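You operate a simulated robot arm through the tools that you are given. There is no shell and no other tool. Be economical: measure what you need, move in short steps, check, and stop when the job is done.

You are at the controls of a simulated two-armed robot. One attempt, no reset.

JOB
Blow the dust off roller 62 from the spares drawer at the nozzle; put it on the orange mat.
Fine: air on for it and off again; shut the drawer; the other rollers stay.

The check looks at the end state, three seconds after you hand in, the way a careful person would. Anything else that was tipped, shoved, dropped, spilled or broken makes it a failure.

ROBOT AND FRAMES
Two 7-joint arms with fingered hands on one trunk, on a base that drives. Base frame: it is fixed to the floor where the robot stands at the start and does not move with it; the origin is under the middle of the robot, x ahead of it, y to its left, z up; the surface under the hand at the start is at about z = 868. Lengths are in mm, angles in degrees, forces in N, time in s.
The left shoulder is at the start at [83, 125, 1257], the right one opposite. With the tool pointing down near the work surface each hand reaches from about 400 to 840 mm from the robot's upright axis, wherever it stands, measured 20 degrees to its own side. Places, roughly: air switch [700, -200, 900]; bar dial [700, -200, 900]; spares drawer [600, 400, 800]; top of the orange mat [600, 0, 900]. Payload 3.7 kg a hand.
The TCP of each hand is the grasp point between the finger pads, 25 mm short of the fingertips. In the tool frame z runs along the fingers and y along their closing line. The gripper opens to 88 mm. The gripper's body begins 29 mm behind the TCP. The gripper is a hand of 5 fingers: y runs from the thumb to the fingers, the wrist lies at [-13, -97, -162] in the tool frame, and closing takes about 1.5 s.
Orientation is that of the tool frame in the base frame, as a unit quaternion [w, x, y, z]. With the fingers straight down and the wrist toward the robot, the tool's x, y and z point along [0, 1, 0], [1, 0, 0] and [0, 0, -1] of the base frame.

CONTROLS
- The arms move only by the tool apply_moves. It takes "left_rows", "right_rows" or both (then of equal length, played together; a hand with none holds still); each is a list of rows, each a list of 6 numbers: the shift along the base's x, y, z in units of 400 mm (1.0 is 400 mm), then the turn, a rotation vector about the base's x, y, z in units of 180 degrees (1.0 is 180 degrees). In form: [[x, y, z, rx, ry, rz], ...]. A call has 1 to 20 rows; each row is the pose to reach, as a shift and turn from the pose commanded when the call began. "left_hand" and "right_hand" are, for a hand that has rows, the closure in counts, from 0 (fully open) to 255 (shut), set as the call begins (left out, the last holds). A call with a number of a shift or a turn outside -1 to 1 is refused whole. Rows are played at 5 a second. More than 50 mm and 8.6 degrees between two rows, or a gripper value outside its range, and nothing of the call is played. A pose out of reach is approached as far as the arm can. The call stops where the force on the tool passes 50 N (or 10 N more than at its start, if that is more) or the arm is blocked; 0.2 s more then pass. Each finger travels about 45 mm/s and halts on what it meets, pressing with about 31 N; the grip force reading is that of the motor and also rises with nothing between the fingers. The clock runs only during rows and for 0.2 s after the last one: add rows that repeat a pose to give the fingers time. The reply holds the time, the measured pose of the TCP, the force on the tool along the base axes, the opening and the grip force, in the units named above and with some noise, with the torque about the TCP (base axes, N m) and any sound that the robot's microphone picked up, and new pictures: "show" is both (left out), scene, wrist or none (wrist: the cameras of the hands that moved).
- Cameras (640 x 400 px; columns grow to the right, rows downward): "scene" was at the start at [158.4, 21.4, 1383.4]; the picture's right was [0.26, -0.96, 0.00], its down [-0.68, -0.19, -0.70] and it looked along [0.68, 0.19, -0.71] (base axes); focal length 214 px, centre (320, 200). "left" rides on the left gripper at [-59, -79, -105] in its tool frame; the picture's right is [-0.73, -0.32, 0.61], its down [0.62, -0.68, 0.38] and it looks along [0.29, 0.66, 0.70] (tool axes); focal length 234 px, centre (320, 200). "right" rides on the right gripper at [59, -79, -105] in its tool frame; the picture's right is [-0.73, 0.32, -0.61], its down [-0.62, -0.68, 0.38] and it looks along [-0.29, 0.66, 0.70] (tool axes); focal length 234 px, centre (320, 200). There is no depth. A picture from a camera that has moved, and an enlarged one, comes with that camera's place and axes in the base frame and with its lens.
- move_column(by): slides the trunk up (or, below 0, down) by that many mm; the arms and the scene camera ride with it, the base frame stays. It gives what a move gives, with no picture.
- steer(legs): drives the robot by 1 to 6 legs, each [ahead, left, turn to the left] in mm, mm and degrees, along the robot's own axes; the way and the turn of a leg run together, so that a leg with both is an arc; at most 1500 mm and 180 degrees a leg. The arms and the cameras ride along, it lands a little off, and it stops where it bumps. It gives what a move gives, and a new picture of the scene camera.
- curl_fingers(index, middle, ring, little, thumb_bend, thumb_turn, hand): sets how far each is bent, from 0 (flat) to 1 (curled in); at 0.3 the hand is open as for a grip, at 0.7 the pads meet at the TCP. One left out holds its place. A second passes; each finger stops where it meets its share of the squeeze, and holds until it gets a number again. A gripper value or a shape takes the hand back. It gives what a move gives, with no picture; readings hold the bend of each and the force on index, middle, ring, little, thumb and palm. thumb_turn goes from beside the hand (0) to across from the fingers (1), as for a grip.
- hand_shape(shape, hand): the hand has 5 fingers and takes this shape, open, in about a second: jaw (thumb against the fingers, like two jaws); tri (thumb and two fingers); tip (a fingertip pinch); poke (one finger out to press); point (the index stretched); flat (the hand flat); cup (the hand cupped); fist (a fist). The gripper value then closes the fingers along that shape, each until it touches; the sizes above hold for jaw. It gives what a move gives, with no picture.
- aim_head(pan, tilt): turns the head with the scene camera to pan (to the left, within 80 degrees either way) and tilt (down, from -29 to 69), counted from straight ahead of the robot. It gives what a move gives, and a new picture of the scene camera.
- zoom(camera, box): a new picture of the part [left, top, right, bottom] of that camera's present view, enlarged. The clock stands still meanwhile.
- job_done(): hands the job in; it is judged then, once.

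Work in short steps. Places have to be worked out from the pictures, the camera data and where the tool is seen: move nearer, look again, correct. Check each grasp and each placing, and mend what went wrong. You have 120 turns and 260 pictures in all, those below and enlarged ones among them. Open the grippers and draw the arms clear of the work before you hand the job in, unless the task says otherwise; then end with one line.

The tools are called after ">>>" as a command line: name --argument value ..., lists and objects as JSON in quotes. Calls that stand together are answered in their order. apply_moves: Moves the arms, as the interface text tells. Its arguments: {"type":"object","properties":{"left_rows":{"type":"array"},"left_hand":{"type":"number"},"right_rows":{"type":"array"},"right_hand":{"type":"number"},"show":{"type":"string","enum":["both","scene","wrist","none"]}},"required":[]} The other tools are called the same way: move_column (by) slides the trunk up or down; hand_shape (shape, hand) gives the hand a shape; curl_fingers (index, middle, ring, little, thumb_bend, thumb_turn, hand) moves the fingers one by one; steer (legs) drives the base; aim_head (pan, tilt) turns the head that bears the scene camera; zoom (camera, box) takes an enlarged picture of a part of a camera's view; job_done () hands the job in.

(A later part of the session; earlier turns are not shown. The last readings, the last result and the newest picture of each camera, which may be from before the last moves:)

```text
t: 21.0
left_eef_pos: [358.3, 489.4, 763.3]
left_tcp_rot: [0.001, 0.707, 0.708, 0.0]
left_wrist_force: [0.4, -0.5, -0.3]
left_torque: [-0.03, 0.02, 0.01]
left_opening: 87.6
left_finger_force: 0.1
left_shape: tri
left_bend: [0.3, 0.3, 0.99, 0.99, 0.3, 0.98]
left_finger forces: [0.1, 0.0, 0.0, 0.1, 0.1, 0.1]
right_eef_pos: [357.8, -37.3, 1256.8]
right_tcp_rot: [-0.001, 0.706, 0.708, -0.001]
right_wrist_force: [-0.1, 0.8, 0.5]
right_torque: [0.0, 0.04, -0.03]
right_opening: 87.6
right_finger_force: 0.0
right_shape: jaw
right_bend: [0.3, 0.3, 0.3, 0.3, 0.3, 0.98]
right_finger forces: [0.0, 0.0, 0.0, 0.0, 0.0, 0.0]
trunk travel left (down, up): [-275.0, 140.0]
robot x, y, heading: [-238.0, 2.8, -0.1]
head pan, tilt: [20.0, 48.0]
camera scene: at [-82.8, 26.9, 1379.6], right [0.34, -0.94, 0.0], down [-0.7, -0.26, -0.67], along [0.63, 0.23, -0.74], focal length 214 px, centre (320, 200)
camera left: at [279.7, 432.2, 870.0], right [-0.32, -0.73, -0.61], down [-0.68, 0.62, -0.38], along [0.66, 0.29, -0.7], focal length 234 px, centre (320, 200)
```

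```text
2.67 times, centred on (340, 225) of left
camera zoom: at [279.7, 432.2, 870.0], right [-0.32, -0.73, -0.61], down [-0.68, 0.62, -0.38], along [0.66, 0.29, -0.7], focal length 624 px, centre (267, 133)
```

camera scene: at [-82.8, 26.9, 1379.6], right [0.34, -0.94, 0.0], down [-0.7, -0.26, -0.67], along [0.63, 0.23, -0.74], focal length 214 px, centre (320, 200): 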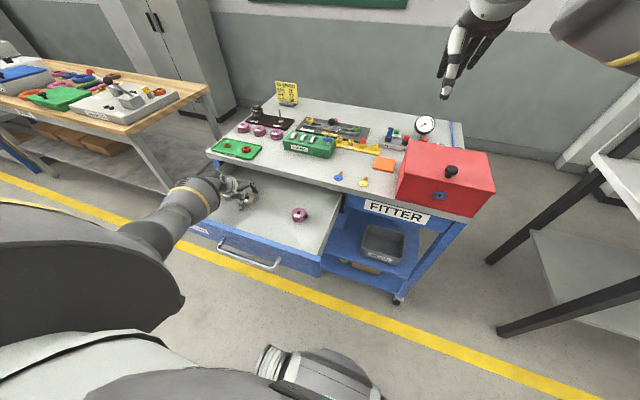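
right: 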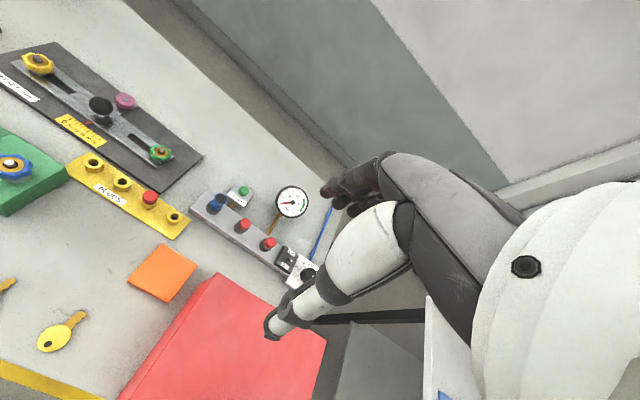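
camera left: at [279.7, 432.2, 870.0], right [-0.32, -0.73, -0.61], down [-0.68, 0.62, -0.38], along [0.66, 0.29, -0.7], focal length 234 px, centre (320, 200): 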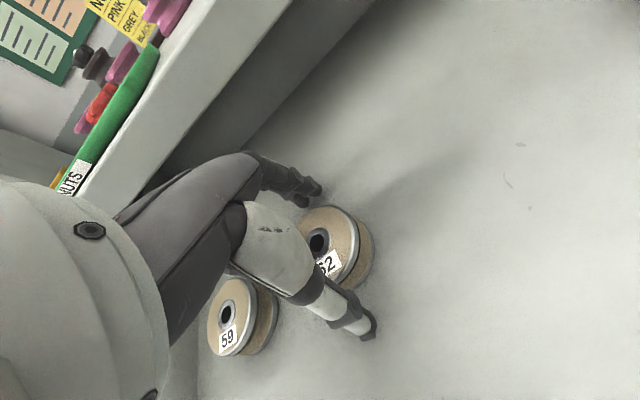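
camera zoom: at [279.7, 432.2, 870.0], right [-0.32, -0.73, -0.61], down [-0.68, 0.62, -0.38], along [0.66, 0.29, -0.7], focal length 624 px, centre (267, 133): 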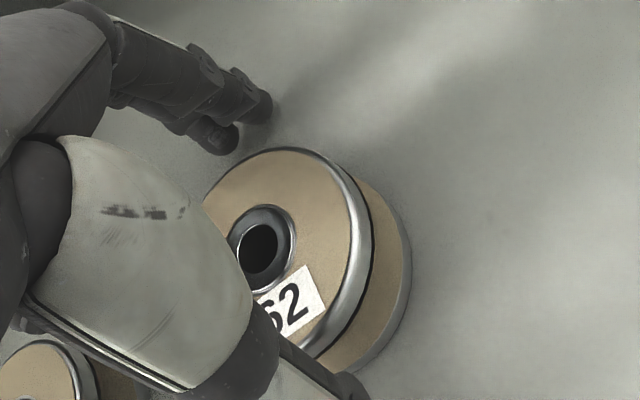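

Roller is centred between fingers. Closing.

>>> apply_moves --left_rows '[[0, 0, 0, 0, 0, 0], [0, 0, 0, 0, 0, 0], [0, 0, 0, 0, 0, 0], [0, 0, 0, 0, 0, 0], [0, 0, 0, 0, 0, 0], [0, 0, 0, 0, 0, 0], [0, 0, 0, 0, 0, 0]]' --left_hand 255 --show "wrist"

```text
t: 22.6
left_eef_pos: [357.6, 490.1, 767.0]
left_tcp_rot: [0.001, 0.706, 0.708, 0.0]
left_wrist_force: [0.2, -0.3, 6.0]
left_torque: [0.07, -0.21, 0.02]
left_opening: 41.1
left_finger_force: 31.2
left_shape: tri
left_bend: [0.75, 0.48, 1.0, 1.0, 0.69, 1.0]
left_finger forces: [23.4, 16.8, 0.0, 0.0, 31.5, 0.1]
right_eef_pos: [356.7, -36.8, 1257.0]
right_tcp_rot: [0.0, 0.707, 0.708, 0.0]
right_wrist_force: [0.6, -0.3, 0.0]
right_torque: [0.0, 0.02, 0.01]
right_opening: 87.6
right_finger_force: 0.0
right_shape: jaw
right_bend: [0.3, 0.3, 0.3, 0.3, 0.3, 0.98]
right_finger forces: [0.0, 0.0, 0.0, 0.0, 0.0, 0.0]
trunk travel left (down, up): [-275.0, 140.0]
robot x, y, heading: [-235.5, -0.9, 0.4]
head pan, tilt: [20.0, 48.0]
camera left: at [279.6, 432.2, 871.4], right [-0.32, -0.73, -0.61], down [-0.68, 0.62, -0.38], along [0.66, 0.29, -0.69], focal length 234 px, centre (320, 200)
```

left: 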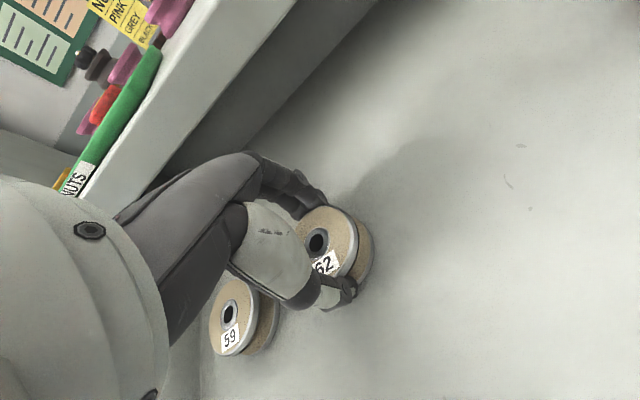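

Three-finger grip holds. Lift straight up.

>>> apply_moves --left_rows '[[0, 0, 0.03, 0, 0, 0], [0, 0, 0.1, 0, 0, 0], [0, 0, 0.2, 0, 0, 0], [0, 0, 0.3, 0, 0, 0], [0, 0, 0.4, 0, 0, 0], [0, 0, 0.5, 0, 0, 0], [-0.04, 0, 0.6, 0, 0, 0]]'

>>> zoom --camera "left" --box '[220, 150, 460, 300]'

```text
t: 24.2
left_eef_pos: [339.9, 490.0, 1005.6]
left_tcp_rot: [0.0, 0.706, 0.708, 0.001]
left_wrist_force: [-0.4, 0.0, -2.2]
left_torque: [-0.01, 0.0, 0.0]
left_opening: 40.3
left_finger_force: 31.2
left_shape: tri
left_bend: [0.75, 0.48, 1.0, 1.0, 0.69, 1.0]
left_finger forces: [22.8, 14.8, 0.1, 0.1, 30.7, 0.1]
right_eef_pos: [356.3, -37.8, 1257.9]
right_tcp_rot: [0.0, 0.706, 0.708, 0.0]
right_wrist_force: [-0.7, 0.1, 0.5]
right_torque: [0.01, -0.01, -0.02]
right_opening: 87.6
right_finger_force: 0.0
right_shape: jaw
right_bend: [0.3, 0.3, 0.3, 0.3, 0.3, 0.98]
right_finger forces: [0.0, 0.0, 0.0, 0.0, 0.1, 0.0]
trunk travel left (down, up): [-275.0, 140.0]
robot x, y, heading: [-238.3, -1.8, -0.2]
head pan, tilt: [20.0, 48.0]
camera scene: at [-83.8, 27.0, 1379.8], right [0.34, -0.94, 0.0], down [-0.7, -0.26, -0.67], along [0.63, 0.23, -0.74], focal length 214 px, centre (320, 200)
camera left: at [261.5, 432.2, 1111.2], right [-0.32, -0.73, -0.61], down [-0.68, 0.62, -0.38], along [0.66, 0.29, -0.7], focal length 234 px, centre (320, 200)
```

scene: 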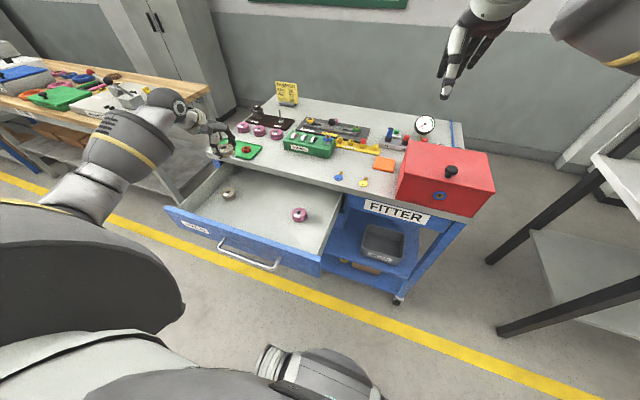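
left: 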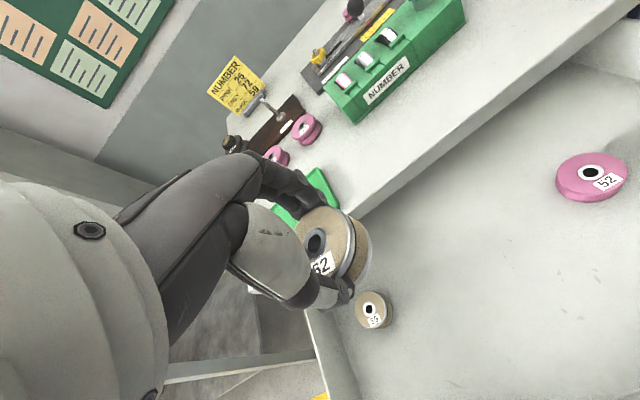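

```text
2.67 times, centred on (340, 225) of left
camera zoom: at [261.5, 432.2, 1111.2], right [-0.32, -0.73, -0.61], down [-0.68, 0.62, -0.38], along [0.66, 0.29, -0.7], focal length 624 px, centre (267, 133)
```

zoom: 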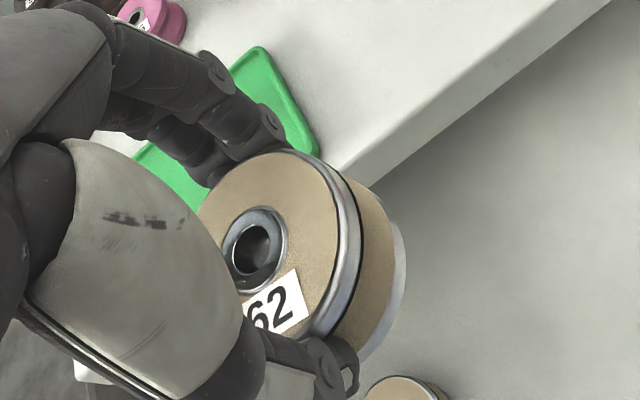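

Roller 62 is secure. Before driving nearer to the nozzle the drawer must be shut; I'll do it with the right hand. First I draw the left hand in, then shift the base left and slightly back.

>>> apply_moves --left_rows '[[-0.06, -0.06, 0.06, 0, 0, 0], [-0.13, -0.12, 0.12, 0, 0, 0], [-0.2, -0.18, 0.18, 0, 0, 0], [-0.26, -0.24, 0.24, 0, 0, 0]]' --show "none"

>>> steer --legs '[[-60, 0, 0], [0, 380, 0]]'

```text
t: 25.2
left_eef_pos: [235.9, 393.8, 1101.0]
left_tcp_rot: [0.0, 0.706, 0.708, 0.0]
left_wrist_force: [0.2, -0.3, -1.2]
left_torque: [-0.01, -0.01, 0.0]
left_opening: 40.2
left_finger_force: 31.4
left_shape: tri
left_bend: [0.75, 0.48, 1.0, 1.0, 0.69, 1.0]
left_finger forces: [23.3, 14.7, 0.1, 0.0, 31.3, 0.0]
right_eef_pos: [357.4, -36.0, 1256.8]
right_tcp_rot: [0.0, 0.707, 0.708, -0.001]
right_wrist_force: [0.5, 0.5, -0.5]
right_torque: [0.0, 0.0, 0.04]
right_opening: 87.5
right_finger_force: 0.1
right_shape: jaw
right_bend: [0.3, 0.3, 0.3, 0.3, 0.3, 0.98]
right_finger forces: [0.0, 0.1, 0.1, 0.1, 0.0, 0.0]
trunk travel left (down, up): [-275.0, 140.0]
robot x, y, heading: [-239.1, -3.7, 0.2]
head pan, tilt: [20.0, 48.0]
```

```text
t: 29.7
left_eef_pos: [175.4, 773.1, 1100.9]
left_tcp_rot: [0.0, 0.707, 0.708, 0.0]
left_wrist_force: [-0.2, 0.0, -1.8]
left_torque: [-0.02, 0.01, -0.04]
left_opening: 40.3
left_finger_force: 31.0
left_shape: tri
left_bend: [0.75, 0.48, 1.0, 1.0, 0.69, 1.0]
left_finger forces: [23.3, 14.7, 0.1, 0.1, 31.6, 0.0]
right_eef_pos: [295.4, 341.5, 1258.6]
right_tcp_rot: [-0.001, 0.707, 0.707, -0.001]
right_wrist_force: [-0.6, -0.8, 1.2]
right_torque: [-0.01, 0.02, 0.01]
right_opening: 87.6
right_finger_force: 0.1
right_shape: jaw
right_bend: [0.3, 0.3, 0.3, 0.3, 0.3, 0.98]
right_finger forces: [0.0, 0.1, 0.0, 0.0, 0.0, 0.1]
trunk travel left (down, up): [-275.0, 140.0]
robot x, y, heading: [-297.2, 378.5, 0.0]
head pan, tilt: [20.0, 48.0]
camera scene: at [-144.8, 405.8, 1379.5], right [0.34, -0.94, 0.0], down [-0.7, -0.26, -0.67], along [0.63, 0.23, -0.74], focal length 214 px, centre (320, 200)
```

scene: 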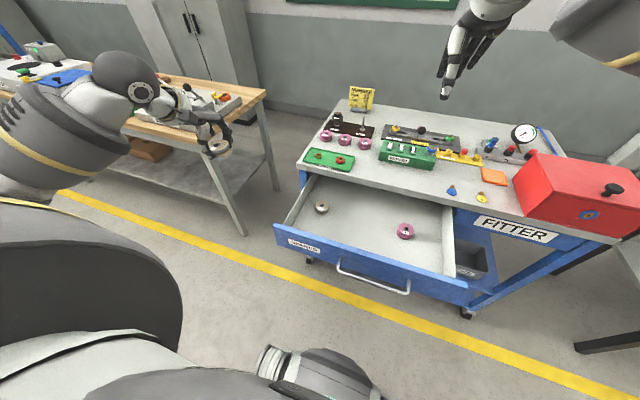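

The handle is where I expected (x≈130). To give the right arm room I shift the base a little more left and back.

>>> steer --legs '[[-60, 0, 0], [0, 110, 0]]'

```text
t: 31.9
left_eef_pos: [115.4, 884.8, 1100.2]
left_tcp_rot: [-0.001, 0.707, 0.708, 0.0]
left_wrist_force: [0.0, 0.0, -1.6]
left_torque: [-0.01, -0.01, -0.04]
left_opening: 40.3
left_finger_force: 30.9
left_shape: tri
left_bend: [0.75, 0.48, 1.0, 1.0, 0.69, 1.0]
left_finger forces: [23.4, 14.7, 0.0, 0.0, 31.7, 0.0]
right_eef_pos: [234.0, 454.3, 1256.7]
right_tcp_rot: [-0.001, 0.707, 0.707, -0.001]
right_wrist_force: [-0.3, -0.1, 0.0]
right_torque: [0.0, 0.0, -0.01]
right_opening: 87.5
right_finger_force: 0.1
right_shape: jaw
right_bend: [0.3, 0.3, 0.3, 0.3, 0.3, 0.98]
right_finger forces: [0.1, 0.0, 0.1, 0.0, 0.0, 0.0]
trunk travel left (down, up): [-275.0, 140.0]
robot x, y, heading: [-355.8, 492.8, 0.2]
head pan, tilt: [20.0, 48.0]
camera scene: at [-204.7, 517.3, 1379.5], right [0.34, -0.94, 0.0], down [-0.7, -0.26, -0.67], along [0.63, 0.23, -0.74], focal length 214 px, centre (320, 200)
```

scene: 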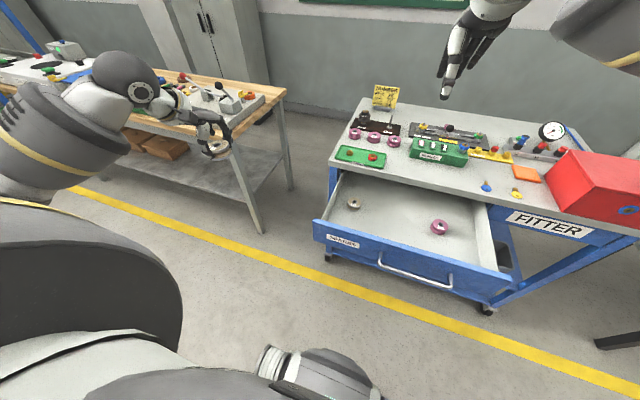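

Now I bring the right hand down in front of the handle, tilted like the left was.

>>> apply_moves --right_rows '[[-0.06, -0.04, -0.07, 0, -0.035, 0], [-0.12, -0.08, -0.14, 0, -0.07, 0], [-0.18, -0.12, -0.21, 0, -0.105, 0], [-0.24, -0.16, -0.28, 0, -0.14, 0], [-0.3, -0.2, -0.35, 0, -0.175, 0], [-0.36, -0.24, -0.42, 0, -0.21, 0], [-0.42, -0.28, -0.5, 0, -0.25, 0], [-0.44, -0.29, -0.6, 0, -0.25, 0], [-0.45, -0.3, -0.7, 0, -0.25, 0], [-0.46, -0.3, -0.8, 0, -0.25, 0], [-0.46, -0.3, -0.9, 0, -0.25, 0], [-0.46, -0.3, -0.97, 0, -0.25, 0], [-0.46, -0.3, -0.97, 0, -0.25, 0]]' --right_hand 135

```text
t: 34.7
left_eef_pos: [114.8, 884.7, 1100.9]
left_tcp_rot: [-0.001, 0.706, 0.708, -0.001]
left_wrist_force: [-0.8, 0.9, -1.5]
left_torque: [-0.04, 0.02, -0.01]
left_opening: 40.0
left_finger_force: 31.0
left_shape: tri
left_bend: [0.75, 0.48, 1.0, 1.0, 0.7, 1.0]
left_finger forces: [23.7, 14.6, 0.0, 0.0, 32.2, 0.1]
right_eef_pos: [95.6, 474.4, 1009.3]
right_tcp_rot: [0.27, 0.654, 0.654, 0.268]
right_wrist_force: [0.3, -0.1, -0.2]
right_torque: [-0.01, -0.01, -0.01]
right_opening: 41.6
right_finger_force: 0.1
right_shape: jaw
right_bend: [0.74, 0.46, 0.42, 0.41, 0.71, 1.0]
right_finger forces: [0.1, 0.0, 0.1, 0.0, 0.1, 0.0]
right hand out of reach, approached as far as the arm can: row 5, 6, 7, 8, 9, 10, 11, 12, 13
trunk travel left (down, up): [-275.0, 140.0]
robot x, y, heading: [-363.3, 490.0, 0.3]
head pan, tilt: [20.0, 48.0]
camera scene: at [-204.2, 517.1, 1379.4], right [0.34, -0.94, 0.0], down [-0.7, -0.26, -0.67], along [0.63, 0.23, -0.74], focal length 214 px, centre (320, 200)
camera right: at [-34.3, 532.6, 1026.3], right [-0.2, -0.72, 0.66], down [-0.21, -0.63, -0.75], along [0.96, -0.29, -0.03], focal length 234 px, centre (320, 200)
```

scene: 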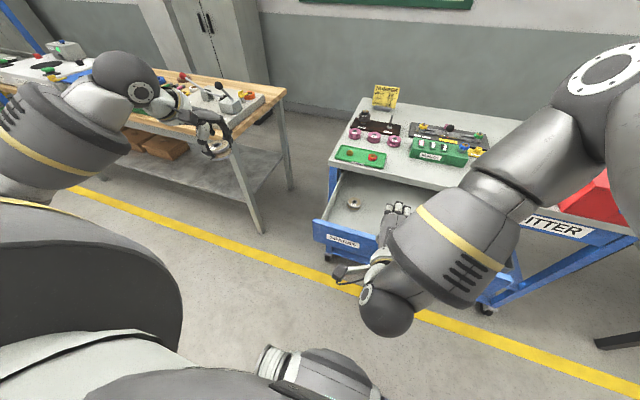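
right: 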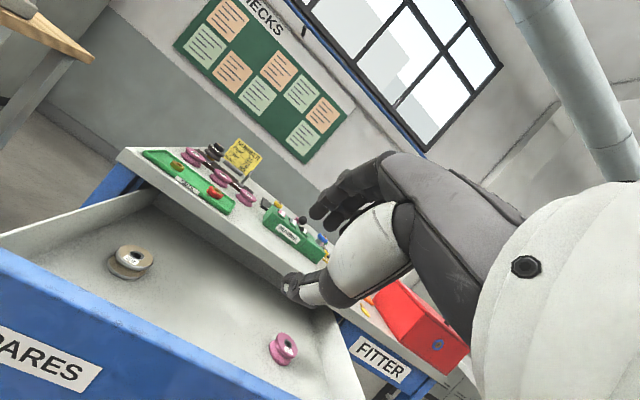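

The right arm folded awkwardly and ran out of reach, away from anything. I retrace to the start pose, then reposition the base so the handle lies more on the right arm's own side.

>>> apply_moves --right_rows '[[0, 0, 0.1, 0, 0, 0], [0.01, 0, 0.2, 0, 0, 0], [0.02, 0.01, 0.3, 0, 0, 0], [0.03, 0.01, 0.4, 0, 0, 0], [0.04, 0.02, 0.47, 0, 0, 0], [0.1, 0.06, 0.55, 0, 0.04, 0], [0.16, 0.1, 0.62, 0, 0.075, 0], [0.22, 0.14, 0.69, 0, 0.11, 0], [0.28, 0.18, 0.76, 0, 0.145, 0], [0.34, 0.22, 0.83, 0, 0.18, 0], [0.4, 0.26, 0.9, 0, 0.215, 0], [0.46, 0.3, 0.97, 0, 0.25, 0], [0.46, 0.3, 0.97, 0, 0.25, 0]]' --right_hand 0 --show "scene"

```text
t: 37.7
left_eef_pos: [115.6, 883.1, 1102.0]
left_tcp_rot: [0.0, 0.707, 0.707, -0.001]
left_wrist_force: [0.6, -0.7, -2.0]
left_torque: [-0.03, -0.01, 0.01]
left_opening: 40.2
left_finger_force: 30.6
left_shape: tri
left_bend: [0.75, 0.48, 1.0, 1.0, 0.7, 1.0]
left_finger forces: [24.0, 14.5, 0.0, 0.0, 33.4, 0.0]
right_eef_pos: [303.8, 543.5, 1396.9]
right_tcp_rot: [-0.029, 0.733, 0.679, 0.008]
right_wrist_force: [0.9, 0.0, 0.6]
right_torque: [0.02, -0.01, 0.0]
right_opening: 88.0
right_finger_force: 0.0
right_shape: jaw
right_bend: [0.3, 0.3, 0.3, 0.3, 0.3, 0.98]
right_finger forces: [0.0, 0.0, 0.1, 0.1, 0.0, 0.0]
trunk travel left (down, up): [-275.0, 140.0]
robot x, y, heading: [-360.1, 489.2, 0.3]
head pan, tilt: [20.0, 48.0]
stopped in row 13 (right hand): the arm was blocked; the commanded pose is now the measured one
camera scene: at [-207.1, 517.5, 1377.2], right [0.37, -0.93, 0.0], down [-0.71, -0.28, -0.64], along [0.6, 0.24, -0.77], focal length 214 px, centre (320, 200)
```

scene: 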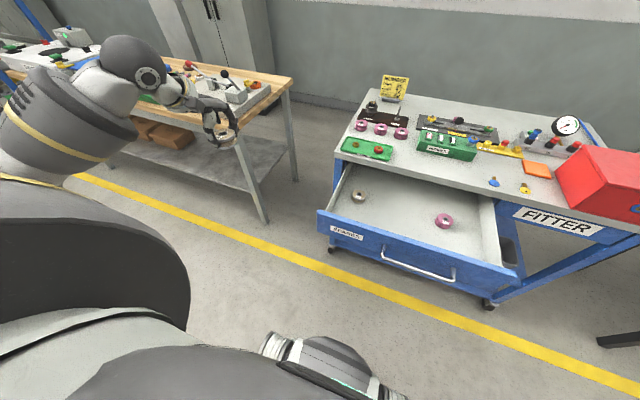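

The retrace overshot because the commanded pose was reset, and the arm got blocked up high. I move it back down and outward to its initial relative pose.

>>> apply_moves --right_rows '[[0, -0.05, -0.05, 0, 0, 0], [0, -0.12, -0.12, 0, 0, 0], [-0.03, -0.19, -0.19, 0, 0, 0], [-0.06, -0.26, -0.26, 0, 0, 0], [-0.1, -0.34, -0.33, 0, 0, 0], [-0.12, -0.42, -0.36, 0, 0, 0], [-0.12, -0.42, -0.36, 0, 0, 0]]' --show "both"

```text
t: 39.3
left_eef_pos: [115.9, 884.6, 1100.1]
left_tcp_rot: [0.0, 0.707, 0.707, 0.0]
left_wrist_force: [0.6, 0.3, -1.4]
left_torque: [-0.05, -0.01, -0.02]
left_opening: 40.4
left_finger_force: 31.0
left_shape: tri
left_bend: [0.75, 0.48, 1.0, 1.0, 0.7, 1.0]
left_finger forces: [23.8, 14.6, 0.0, 0.0, 33.5, 0.0]
right_eef_pos: [253.5, 381.9, 1252.9]
right_tcp_rot: [-0.025, 0.73, 0.683, 0.006]
right_wrist_force: [-0.2, 0.1, 0.0]
right_torque: [0.02, -0.01, -0.01]
right_opening: 87.9
right_finger_force: 0.0
right_shape: jaw
right_bend: [0.3, 0.3, 0.3, 0.3, 0.3, 0.98]
right_finger forces: [0.0, 0.0, 0.0, 0.1, 0.0, 0.0]
trunk travel left (down, up): [-275.0, 140.0]
robot x, y, heading: [-358.9, 490.3, 0.2]
head pan, tilt: [20.0, 48.0]
camera scene: at [-204.6, 517.4, 1379.5], right [0.34, -0.94, 0.0], down [-0.7, -0.26, -0.67], along [0.63, 0.23, -0.74], focal length 214 px, centre (320, 200)
camera right: at [181.2, 439.8, 1361.5], right [0.29, -0.77, 0.57], down [-0.73, -0.56, -0.39], along [0.62, -0.3, -0.73], focal length 234 px, centre (320, 200)
```

scene: 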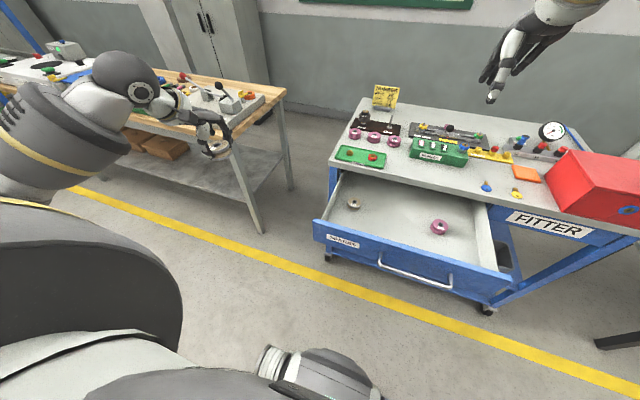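
right: 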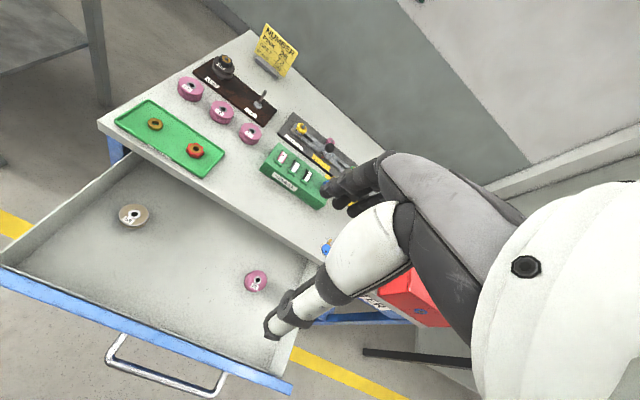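

Recovered. I shift the base 150 left, so the handle lies 300 mm to the right of the robot's axis.

>>> steer --legs '[[0, 150, 0]]'

>>> apply_moves --right_rows '[[-0.05, -0.08, 0, -0.014, -0.0086, 0.021], [-0.1, -0.16, 0, -0.014, -0.0086, 0.021], [-0.16, -0.24, 0, -0.014, -0.0086, 0.021], [-0.22, -0.32, 0, -0.014, -0.0086, 0.021], [-0.28, -0.4, 0, -0.014, -0.0086, 0.021], [-0.34, -0.46, 0, -0.014, -0.0086, 0.021], [-0.4, -0.5, 0, -0.014, -0.0086, 0.021]]' --show "scene"

```text
t: 41.3
left_eef_pos: [113.3, 1034.1, 1100.5]
left_tcp_rot: [0.0, 0.706, 0.709, 0.0]
left_wrist_force: [0.0, 0.2, -2.3]
left_torque: [0.01, 0.01, -0.01]
left_opening: 40.0
left_finger_force: 31.1
left_shape: tri
left_bend: [0.75, 0.48, 1.0, 1.0, 0.7, 1.0]
left_finger forces: [24.0, 14.4, 0.0, 0.1, 33.5, 0.0]
right_eef_pos: [253.2, 532.0, 1252.2]
right_tcp_rot: [-0.026, 0.729, 0.684, 0.008]
right_wrist_force: [-0.3, 0.1, 0.4]
right_torque: [-0.06, 0.01, -0.01]
right_opening: 87.6
right_finger_force: 0.1
right_shape: jaw
right_bend: [0.3, 0.3, 0.3, 0.3, 0.3, 0.98]
right_finger forces: [0.0, 0.0, 0.0, 0.0, 0.1, 0.0]
trunk travel left (down, up): [-275.0, 140.0]
robot x, y, heading: [-358.5, 636.5, 0.1]
head pan, tilt: [20.0, 48.0]
camera scene: at [-205.3, 666.4, 1379.5], right [0.35, -0.94, 0.0], down [-0.7, -0.26, -0.67], along [0.63, 0.23, -0.74], focal length 214 px, centre (320, 200)
```

scene: 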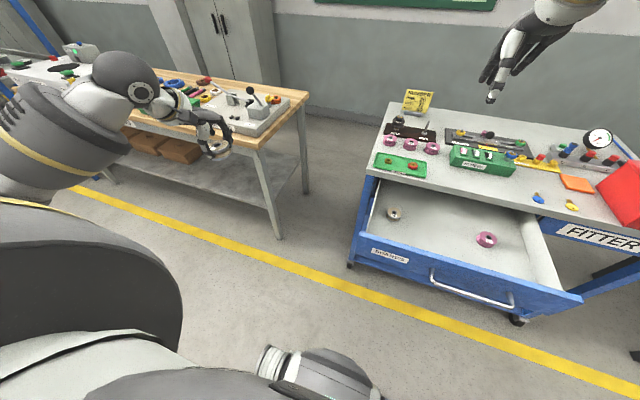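

```text
t: 42.9
left_eef_pos: [111.8, 1033.0, 1100.7]
left_tcp_rot: [0.0, 0.704, 0.71, 0.0]
left_wrist_force: [0.0, 0.1, -1.8]
left_torque: [-0.02, 0.02, 0.02]
left_opening: 40.3
left_finger_force: 30.8
left_shape: tri
left_bend: [0.75, 0.48, 1.0, 1.0, 0.7, 1.0]
left_finger forces: [24.1, 14.4, 0.1, 0.0, 34.1, 0.0]
right_eef_pos: [92.5, 331.1, 1251.6]
right_tcp_rot: [0.0, 0.707, 0.708, 0.001]
right_wrist_force: [-0.4, 1.0, -0.7]
right_torque: [0.0, 0.01, -0.01]
right_opening: 87.7
right_finger_force: 0.1
right_shape: jaw
right_bend: [0.3, 0.3, 0.3, 0.3, 0.3, 0.98]
right_finger forces: [0.0, 0.0, 0.0, 0.1, 0.0, 0.1]
trunk travel left (down, up): [-275.0, 140.0]
robot x, y, heading: [-357.6, 637.3, 0.5]
head pan, tilt: [20.0, 48.0]
camera scene: at [-206.5, 665.6, 1379.7], right [0.35, -0.94, 0.0], down [-0.7, -0.26, -0.67], along [0.63, 0.23, -0.74], focal length 214 px, centre (320, 200)
```

scene: 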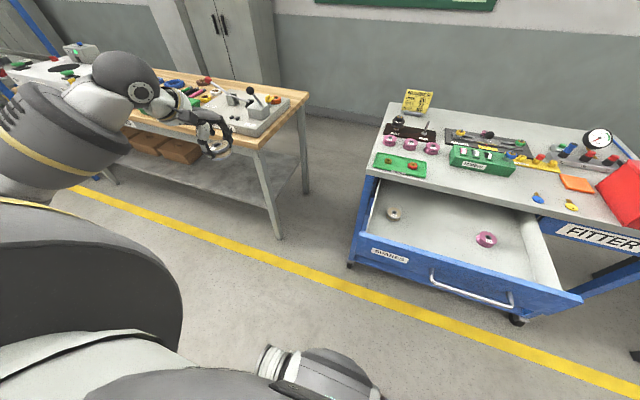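

Right hand now above the front of the handle. Descend with the tilt, keeping in front of the drawer.

>>> apply_moves --right_rows '[[-0.03, 0, -0.1, 0, 0, 0], [-0.06, 0, -0.2, 0, 0, 0], [-0.1, 0, -0.3, 0, -0.04, 0], [-0.12, 0.01, -0.4, 0, -0.08, 0], [-0.12, 0.01, -0.5, 0, -0.12, 0], [-0.12, 0.02, -0.6, 0, -0.16, 0], [-0.12, 0.02, -0.7, 0, -0.2, 0], [-0.12, 0.02, -0.8, 0, -0.24, 0], [-0.12, 0.02, -0.9, 0, -0.25, 0], [-0.12, 0.02, -0.98, 0, -0.25, 0]]' --right_hand 135

```text
t: 45.1
left_eef_pos: [112.5, 1033.0, 1100.8]
left_tcp_rot: [0.0, 0.705, 0.709, 0.0]
left_wrist_force: [-0.3, -0.3, -1.6]
left_torque: [0.01, 0.02, 0.0]
left_opening: 40.2
left_finger_force: 31.4
left_shape: tri
left_bend: [0.75, 0.48, 1.0, 1.0, 0.7, 1.0]
left_finger forces: [24.3, 14.4, 0.0, 0.1, 34.6, 0.0]
right_eef_pos: [3.7, 253.7, 997.5]
right_tcp_rot: [0.269, 0.65, 0.656, 0.273]
right_wrist_force: [-0.5, -0.1, -0.1]
right_torque: [0.02, -0.02, 0.0]
right_opening: 41.5
right_finger_force: 0.1
right_shape: jaw
right_bend: [0.74, 0.46, 0.42, 0.41, 0.71, 1.0]
right_finger forces: [0.1, 0.1, 0.1, 0.1, 0.0, 0.0]
right hand out of reach, approached as far as the arm can: row 3, 4, 5, 6, 7, 8, 9, 10
trunk travel left (down, up): [-275.0, 140.0]
robot x, y, heading: [-358.4, 637.2, 0.4]
head pan, tilt: [20.0, 48.0]
camera scene: at [-205.7, 664.8, 1379.7], right [0.35, -0.94, 0.0], down [-0.7, -0.26, -0.67], along [0.63, 0.23, -0.74], focal length 214 px, centre (320, 200)
camera right: at [-127.3, 309.6, 1015.2], right [-0.19, -0.73, 0.66], down [-0.2, -0.62, -0.75], along [0.96, -0.28, -0.03], focal length 234 px, centre (320, 200)
```

scene: 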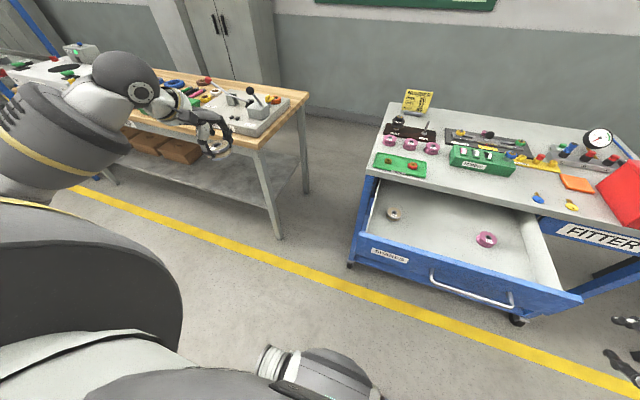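
right: 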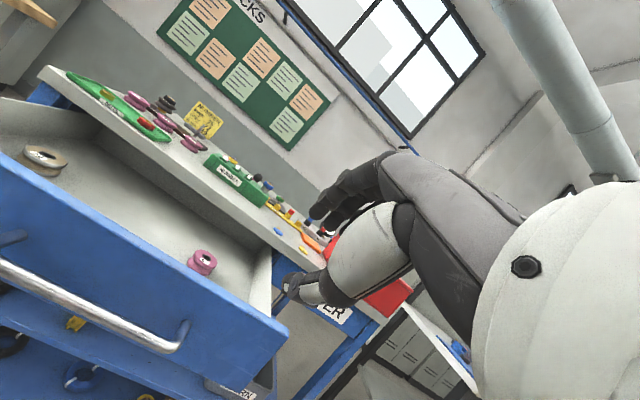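

The tilted pose is unfriendly to the right arm here. I raise it again and instead plan to push with fingers straight down at its preferred reach, by base motion.

>>> apply_moves --right_rows '[[0, 0, 0.08, 0, 0.03, 0], [0.02, 0.02, 0.18, 0, 0.07, 0], [0.05, 0.05, 0.28, 0, 0.11, 0], [0.1, 0.08, 0.38, 0, 0.15, 0], [0.15, 0.12, 0.46, 0, 0.19, 0], [0.22, 0.16, 0.54, 0, 0.23, 0], [0.28, 0.2, 0.6, 0, 0.25, 0], [0.34, 0.24, 0.6, 0, 0.25, 0], [0.4, 0.28, 0.6, 0, 0.25, 0], [0.46, 0.32, 0.6, 0, 0.25, 0]]' --right_hand 0

```text
t: 47.3
left_eef_pos: [114.9, 1034.3, 1100.2]
left_tcp_rot: [-0.001, 0.705, 0.709, -0.001]
left_wrist_force: [0.4, 0.4, -1.6]
left_torque: [-0.01, 0.02, 0.02]
left_opening: 40.2
left_finger_force: 31.4
left_shape: tri
left_bend: [0.75, 0.48, 1.0, 1.0, 0.7, 1.0]
left_finger forces: [24.6, 14.3, 0.0, 0.0, 35.1, 0.1]
right_eef_pos: [181.9, 380.1, 1232.6]
right_tcp_rot: [-0.001, 0.706, 0.708, 0.001]
right_wrist_force: [0.3, -0.4, -0.1]
right_torque: [0.0, 0.0, -0.02]
right_opening: 87.8
right_finger_force: 0.0
right_shape: jaw
right_bend: [0.3, 0.3, 0.3, 0.3, 0.3, 0.98]
right_finger forces: [0.1, 0.0, 0.0, 0.0, 0.0, 0.1]
right hand out of reach, approached as far as the arm can: row 2, 3, 4
trunk travel left (down, up): [-275.0, 140.0]
robot x, y, heading: [-360.2, 637.9, 0.3]
head pan, tilt: [20.0, 48.0]
camera scene: at [-204.4, 666.5, 1379.3], right [0.35, -0.94, 0.0], down [-0.7, -0.26, -0.67], along [0.63, 0.23, -0.74], focal length 214 px, centre (320, 200)
camera right: at [103.2, 437.4, 1336.8], right [0.32, -0.73, 0.61], down [-0.68, -0.62, -0.38], along [0.66, -0.29, -0.7], focal length 234 px, centre (320, 200)
```

scene: 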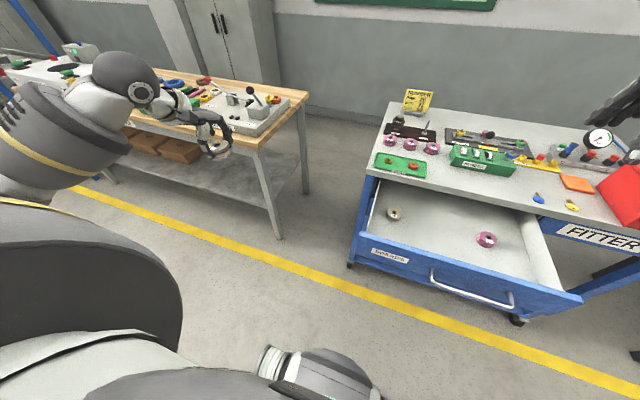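
right: 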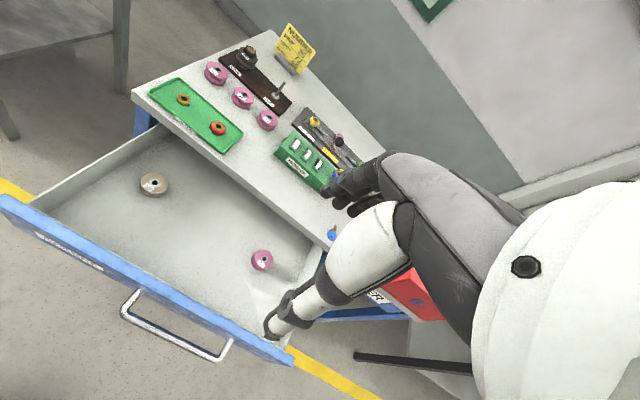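

I back off 150 and lower the trunk so the right hand can reach down straight in front of the handle.

>>> steer --legs '[[-160, 0, 0]]'

>>> move_column --by -140

>>> apply_moves --right_rows '[[0.03, 0, -0.1, 0, 0, 0], [0.06, 0, -0.2, 0, 0, 0], [0.09, 0, -0.3, 0, 0, 0], [0.1, 0, -0.4, 0, 0, 0], [0.1, 0, -0.5, 0, 0, 0], [0.1, 0, -0.6, 0, 0, 0]]' --right_hand 255

```text
t: 48.7
left_eef_pos: [-44.6, 1034.1, 1101.5]
left_tcp_rot: [0.0, 0.705, 0.709, 0.0]
left_wrist_force: [-0.6, 0.2, -2.4]
left_torque: [0.03, 0.0, -0.04]
left_opening: 40.1
left_finger_force: 31.2
left_shape: tri
left_bend: [0.75, 0.48, 1.0, 1.0, 0.7, 1.0]
left_finger forces: [24.6, 14.3, 0.0, 0.1, 35.3, 0.1]
right_eef_pos: [24.6, 380.4, 1234.0]
right_tcp_rot: [0.0, 0.705, 0.709, 0.001]
right_wrist_force: [-0.5, 0.5, 0.6]
right_torque: [-0.01, -0.02, -0.02]
right_opening: 87.7
right_finger_force: 0.1
right_shape: jaw
right_bend: [0.3, 0.3, 0.3, 0.3, 0.3, 0.98]
right_finger forces: [0.0, 0.1, 0.0, 0.0, 0.1, 0.0]
trunk travel left (down, up): [-275.0, 140.0]
robot x, y, heading: [-515.4, 641.2, 0.6]
head pan, tilt: [20.0, 48.0]
camera scene: at [-362.8, 665.4, 1379.6], right [0.35, -0.94, 0.0], down [-0.7, -0.26, -0.67], along [0.63, 0.23, -0.74], focal length 214 px, centre (320, 200)
```

scene: 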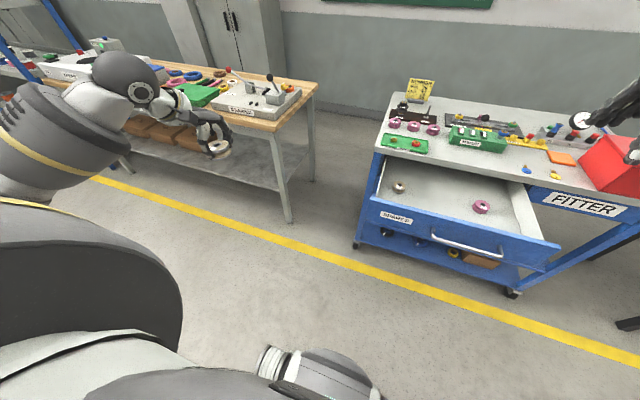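

```text
t: 50.3
left_eef_pos: [-44.7, 1033.7, 961.4]
left_tcp_rot: [0.0, 0.705, 0.709, 0.0]
left_wrist_force: [0.4, -0.2, -2.1]
left_torque: [-0.01, -0.02, -0.02]
left_opening: 40.1
left_finger_force: 30.9
left_shape: tri
left_bend: [0.75, 0.48, 1.0, 1.0, 0.7, 1.0]
left_finger forces: [24.6, 14.3, 0.0, 0.1, 35.1, 0.0]
right_eef_pos: [24.4, 379.5, 1094.3]
right_tcp_rot: [0.001, 0.706, 0.709, 0.001]
right_wrist_force: [-0.5, -0.2, -0.6]
right_torque: [0.01, -0.02, -0.05]
right_opening: 87.6
right_finger_force: 0.1
right_shape: jaw
right_bend: [0.3, 0.3, 0.3, 0.3, 0.3, 0.98]
right_finger forces: [0.0, 0.0, 0.1, 0.0, 0.1, 0.0]
trunk travel left (down, up): [-135.0, 280.0]
robot x, y, heading: [-515.5, 638.8, 0.5]
head pan, tilt: [20.0, 48.0]
```

```text
t: 51.7
left_eef_pos: [-43.8, 1033.7, 961.3]
left_tcp_rot: [0.0, 0.705, 0.709, -0.001]
left_wrist_force: [0.2, 0.2, -2.0]
left_torque: [-0.01, 0.0, 0.05]
left_opening: 40.0
left_finger_force: 30.5
left_shape: tri
left_bend: [0.75, 0.48, 1.0, 1.0, 0.7, 1.0]
left_finger forces: [24.7, 14.3, 0.0, 0.0, 35.4, 0.1]
right_eef_pos: [64.7, 377.2, 853.1]
right_tcp_rot: [0.0, 0.705, 0.709, 0.001]
right_wrist_force: [-0.9, -0.5, -0.5]
right_torque: [0.04, -0.02, -0.01]
right_opening: 0.0
right_finger_force: 26.3
right_shape: jaw
right_bend: [0.7, 0.7, 0.7, 0.7, 0.38, 1.0]
right_finger forces: [0.0, 0.0, 0.0, 0.0, 0.0, 0.1]
trunk travel left (down, up): [-135.0, 280.0]
robot x, y, heading: [-515.0, 636.6, 0.6]
head pan, tilt: [20.0, 48.0]
camera scene: at [-219.2, 667.4, 1229.5], right [0.36, -0.93, 0.0], down [-0.68, -0.26, -0.69], along [0.64, 0.25, -0.73], focal length 214 px, centre (320, 200)
camera right: at [-15.0, 435.4, 957.3], right [0.33, -0.73, 0.61], down [-0.68, -0.63, -0.39], along [0.66, -0.28, -0.69], focal length 234 px, centre (320, 200)
```

scene: 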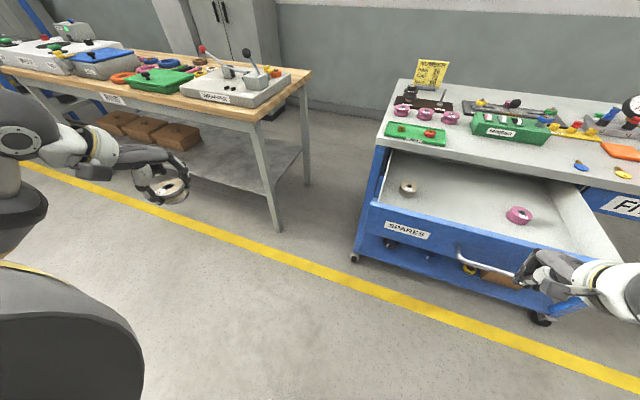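
right: 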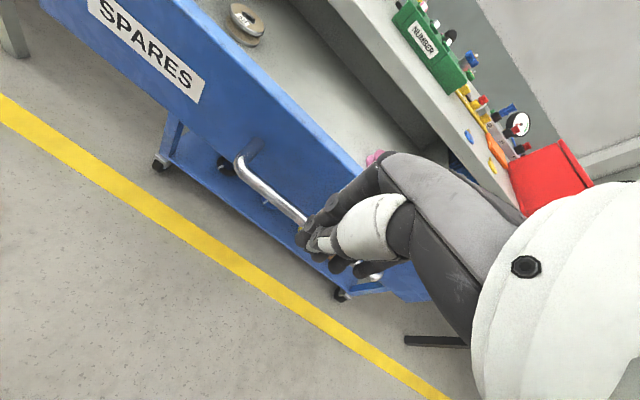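

Straight-down works. I continue down to z≈745 so the knuckles are level with the handle bar.

>>> apply_moves --right_rows '[[-0.02, -0.03, -0.06, 0, 0, 0], [-0.02, -0.05, -0.15, 0, 0, 0], [-0.02, -0.05, -0.22, 0, 0, 0], [-0.02, -0.05, -0.27, 0, 0, 0]]'

>>> zoom --camera "scene" --box '[440, 210, 640, 335]'

```text
t: 52.7
left_eef_pos: [-44.4, 1033.2, 961.0]
left_tcp_rot: [-0.001, 0.705, 0.71, 0.0]
left_wrist_force: [-0.7, -0.4, -1.3]
left_torque: [0.0, 0.0, -0.01]
left_opening: 40.1
left_finger_force: 31.3
left_shape: tri
left_bend: [0.75, 0.48, 1.0, 1.0, 0.7, 1.0]
left_finger forces: [24.7, 14.3, 0.0, 0.1, 35.5, 0.0]
right_eef_pos: [56.4, 357.9, 746.2]
right_tcp_rot: [0.0, 0.705, 0.709, 0.001]
right_wrist_force: [-0.4, 0.0, -0.1]
right_torque: [0.04, 0.03, 0.02]
right_opening: 0.3
right_finger_force: 30.8
right_shape: jaw
right_bend: [0.7, 0.7, 0.7, 0.7, 0.41, 1.0]
right_finger forces: [0.1, 0.0, 0.0, 0.1, 0.0, 0.0]
trunk travel left (down, up): [-135.0, 280.0]
robot x, y, heading: [-513.8, 634.2, 0.3]
head pan, tilt: [20.0, 48.0]
camera scene: at [-219.3, 667.4, 1229.5], right [0.36, -0.93, 0.0], down [-0.68, -0.26, -0.69], along [0.64, 0.24, -0.73], focal length 214 px, centre (320, 200)
camera right: at [-23.6, 416.0, 850.1], right [0.33, -0.73, 0.61], down [-0.68, -0.63, -0.39], along [0.66, -0.29, -0.7], focal length 234 px, centre (320, 200)
```

scene: 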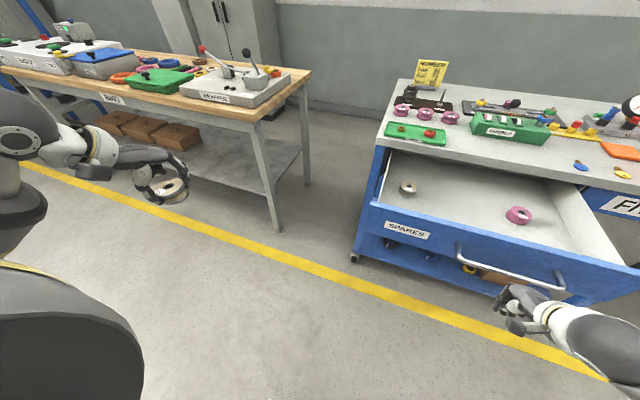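
right: 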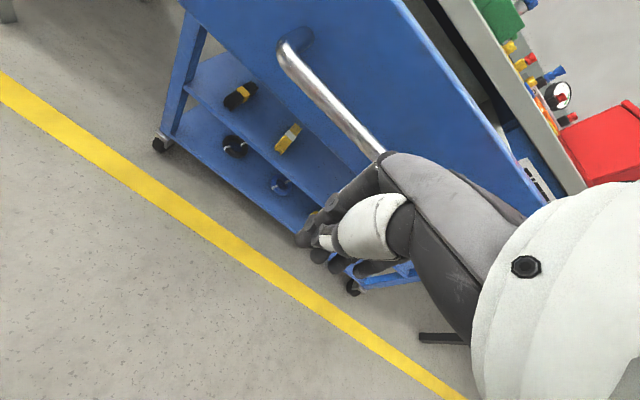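

```text
3.20 times, centred on (540, 272) of scene
camera zoom: at [-219.3, 667.4, 1229.5], right [0.36, -0.93, 0.0], down [-0.68, -0.26, -0.69], along [0.64, 0.24, -0.73], focal length 686 px, centre (-384, -32)
```

zoom: 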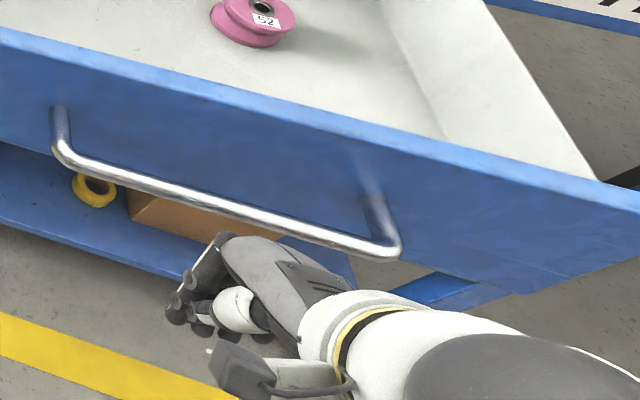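

Hand is in front of the bar with the knuckles level. I push forward slowly.

>>> apply_moves --right_rows '[[0.04, -0.01, 0, 0, 0, 0], [0.08, -0.01, 0, 0, 0, 0], [0.13, -0.01, 0, 0, 0, 0], [0.18, -0.01, 0, 0, 0, 0], [0.23, -0.01, 0, 0, 0, 0], [0.28, -0.01, 0, 0, 0, 0], [0.33, -0.01, 0, 0, 0, 0], [0.38, -0.01, 0, 0, 0, 0]]' --show "scene"

```text
t: 54.5
left_eef_pos: [-43.4, 1034.9, 959.9]
left_tcp_rot: [-0.001, 0.704, 0.71, -0.001]
left_wrist_force: [0.0, -1.0, -2.4]
left_torque: [-0.02, 0.0, -0.02]
left_opening: 40.4
left_finger_force: 31.2
left_shape: tri
left_bend: [0.75, 0.48, 1.0, 1.0, 0.7, 1.0]
left_finger forces: [24.7, 14.3, 0.0, 0.0, 35.9, 0.0]
right_eef_pos: [209.5, 355.3, 744.1]
right_tcp_rot: [-0.001, 0.705, 0.709, 0.001]
right_wrist_force: [-0.4, 0.3, 0.6]
right_torque: [-0.03, -0.03, 0.01]
right_opening: 0.0
right_finger_force: 31.0
right_shape: jaw
right_bend: [0.7, 0.7, 0.7, 0.7, 0.72, 1.0]
right_finger forces: [0.0, 0.0, 0.1, 0.0, 0.0, 0.1]
trunk travel left (down, up): [-135.0, 280.0]
robot x, y, heading: [-509.4, 635.0, 0.3]
head pan, tilt: [20.0, 48.0]
camera scene: at [-219.0, 667.5, 1229.4], right [0.35, -0.94, 0.0], down [-0.68, -0.26, -0.69], along [0.64, 0.24, -0.73], focal length 214 px, centre (320, 200)
```

scene: 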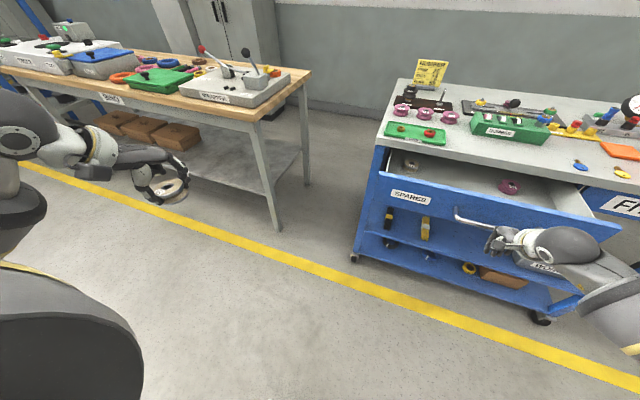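

The drawer is closing. Continue.

>>> apply_moves --right_rows '[[0.05, 0, 0, 0, 0, 0], [0.1, 0, 0, 0, 0, 0], [0.15, 0, 0, 0, 0, 0], [0.2, 0, 0, 0, 0, 0], [0.25, 0, 0, 0, 0, 0]]' --show "scene"

>>> zoom --camera "scene" --box '[360, 130, 640, 305]'

```text
t: 55.7
left_eef_pos: [-44.2, 1034.4, 960.0]
left_tcp_rot: [-0.001, 0.705, 0.709, -0.001]
left_wrist_force: [0.1, -0.2, -1.0]
left_torque: [0.01, 0.0, -0.01]
left_opening: 40.2
left_finger_force: 30.9
left_shape: tri
left_bend: [0.75, 0.48, 1.0, 1.0, 0.7, 1.0]
left_finger forces: [24.8, 14.3, 0.1, 0.0, 36.1, 0.0]
right_eef_pos: [310.9, 355.6, 744.0]
right_tcp_rot: [0.0, 0.705, 0.709, 0.001]
right_wrist_force: [-0.2, 1.2, -0.5]
right_torque: [0.03, -0.07, 0.01]
right_opening: 0.2
right_finger_force: 31.3
right_shape: jaw
right_bend: [0.7, 0.7, 0.7, 0.7, 0.73, 1.0]
right_finger forces: [0.0, 0.0, 0.0, 0.0, 0.0, 0.0]
trunk travel left (down, up): [-135.0, 280.0]
robot x, y, heading: [-514.9, 634.9, 0.6]
head pan, tilt: [20.0, 48.0]
camera scene: at [-219.1, 667.4, 1229.4], right [0.35, -0.94, 0.0], down [-0.68, -0.26, -0.69], along [0.64, 0.24, -0.73], focal length 214 px, centre (320, 200)
```

scene: 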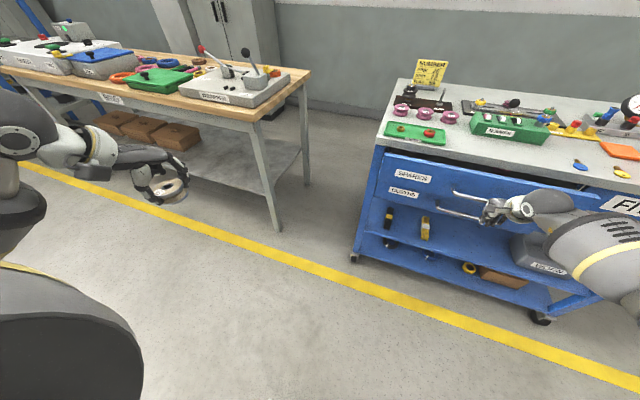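

```text
2.29 times, centred on (500, 218) of scene
camera zoom: at [-219.1, 667.4, 1229.4], right [0.35, -0.94, 0.0], down [-0.68, -0.26, -0.69], along [0.64, 0.24, -0.73], focal length 490 px, centre (-91, 160)
```

zoom: 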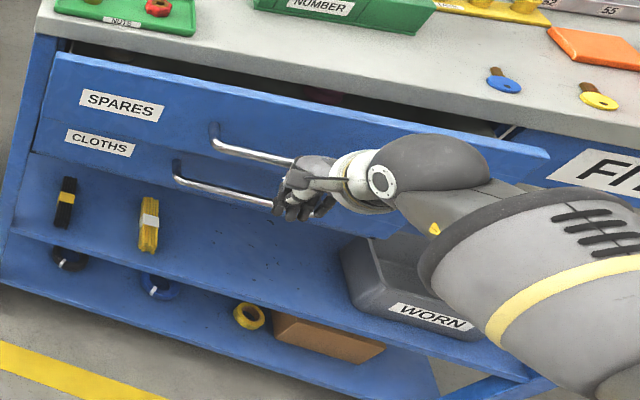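

About 40–50 mm remain. I push the rest in small steps.

>>> apply_moves --right_rows '[[0.03, 0, 0, 0, 0, 0], [0.06, 0, 0, 0, 0, 0], [0.09, 0, 0, 0, 0, 0], [0.11, 0, 0, 0, 0, 0], [0.13, 0, 0, 0, 0, 0]]' --show "scene"

>>> zoom --camera "scene" --box '[360, 130, 640, 305]'

```text
t: 56.9
left_eef_pos: [-43.8, 1033.2, 960.7]
left_tcp_rot: [0.0, 0.705, 0.709, -0.001]
left_wrist_force: [0.4, -0.3, -1.8]
left_torque: [-0.04, -0.01, 0.02]
left_opening: 39.8
left_finger_force: 31.5
left_shape: tri
left_bend: [0.75, 0.48, 1.0, 1.0, 0.7, 1.0]
left_finger forces: [24.8, 14.3, 0.1, 0.1, 36.2, 0.0]
right_eef_pos: [361.4, 355.9, 745.0]
right_tcp_rot: [-0.001, 0.705, 0.709, 0.002]
right_wrist_force: [-0.1, -0.4, -0.5]
right_torque: [0.01, 0.01, 0.02]
right_opening: 0.0
right_finger_force: 31.5
right_shape: jaw
right_bend: [0.7, 0.7, 0.7, 0.7, 0.73, 1.0]
right_finger forces: [0.0, 0.0, 0.0, 0.0, 0.0, 0.0]
trunk travel left (down, up): [-135.0, 280.0]
robot x, y, heading: [-517.6, 638.2, 0.4]
head pan, tilt: [20.0, 48.0]
camera scene: at [-219.3, 667.4, 1229.5], right [0.35, -0.94, 0.0], down [-0.68, -0.26, -0.69], along [0.64, 0.24, -0.73], focal length 214 px, centre (320, 200)
```

scene: 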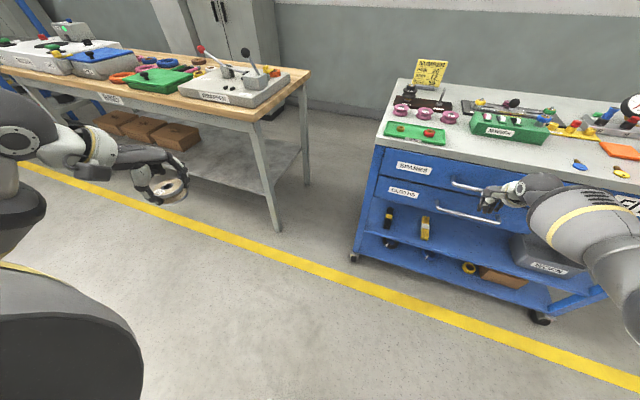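

```text
2.29 times, centred on (500, 218) of scene
camera zoom: at [-219.3, 667.4, 1229.5], right [0.35, -0.94, 0.0], down [-0.68, -0.26, -0.69], along [0.64, 0.24, -0.73], focal length 490 px, centre (-91, 160)
```

zoom: 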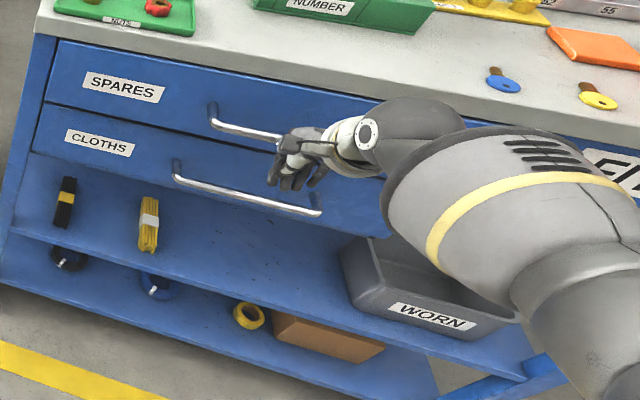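

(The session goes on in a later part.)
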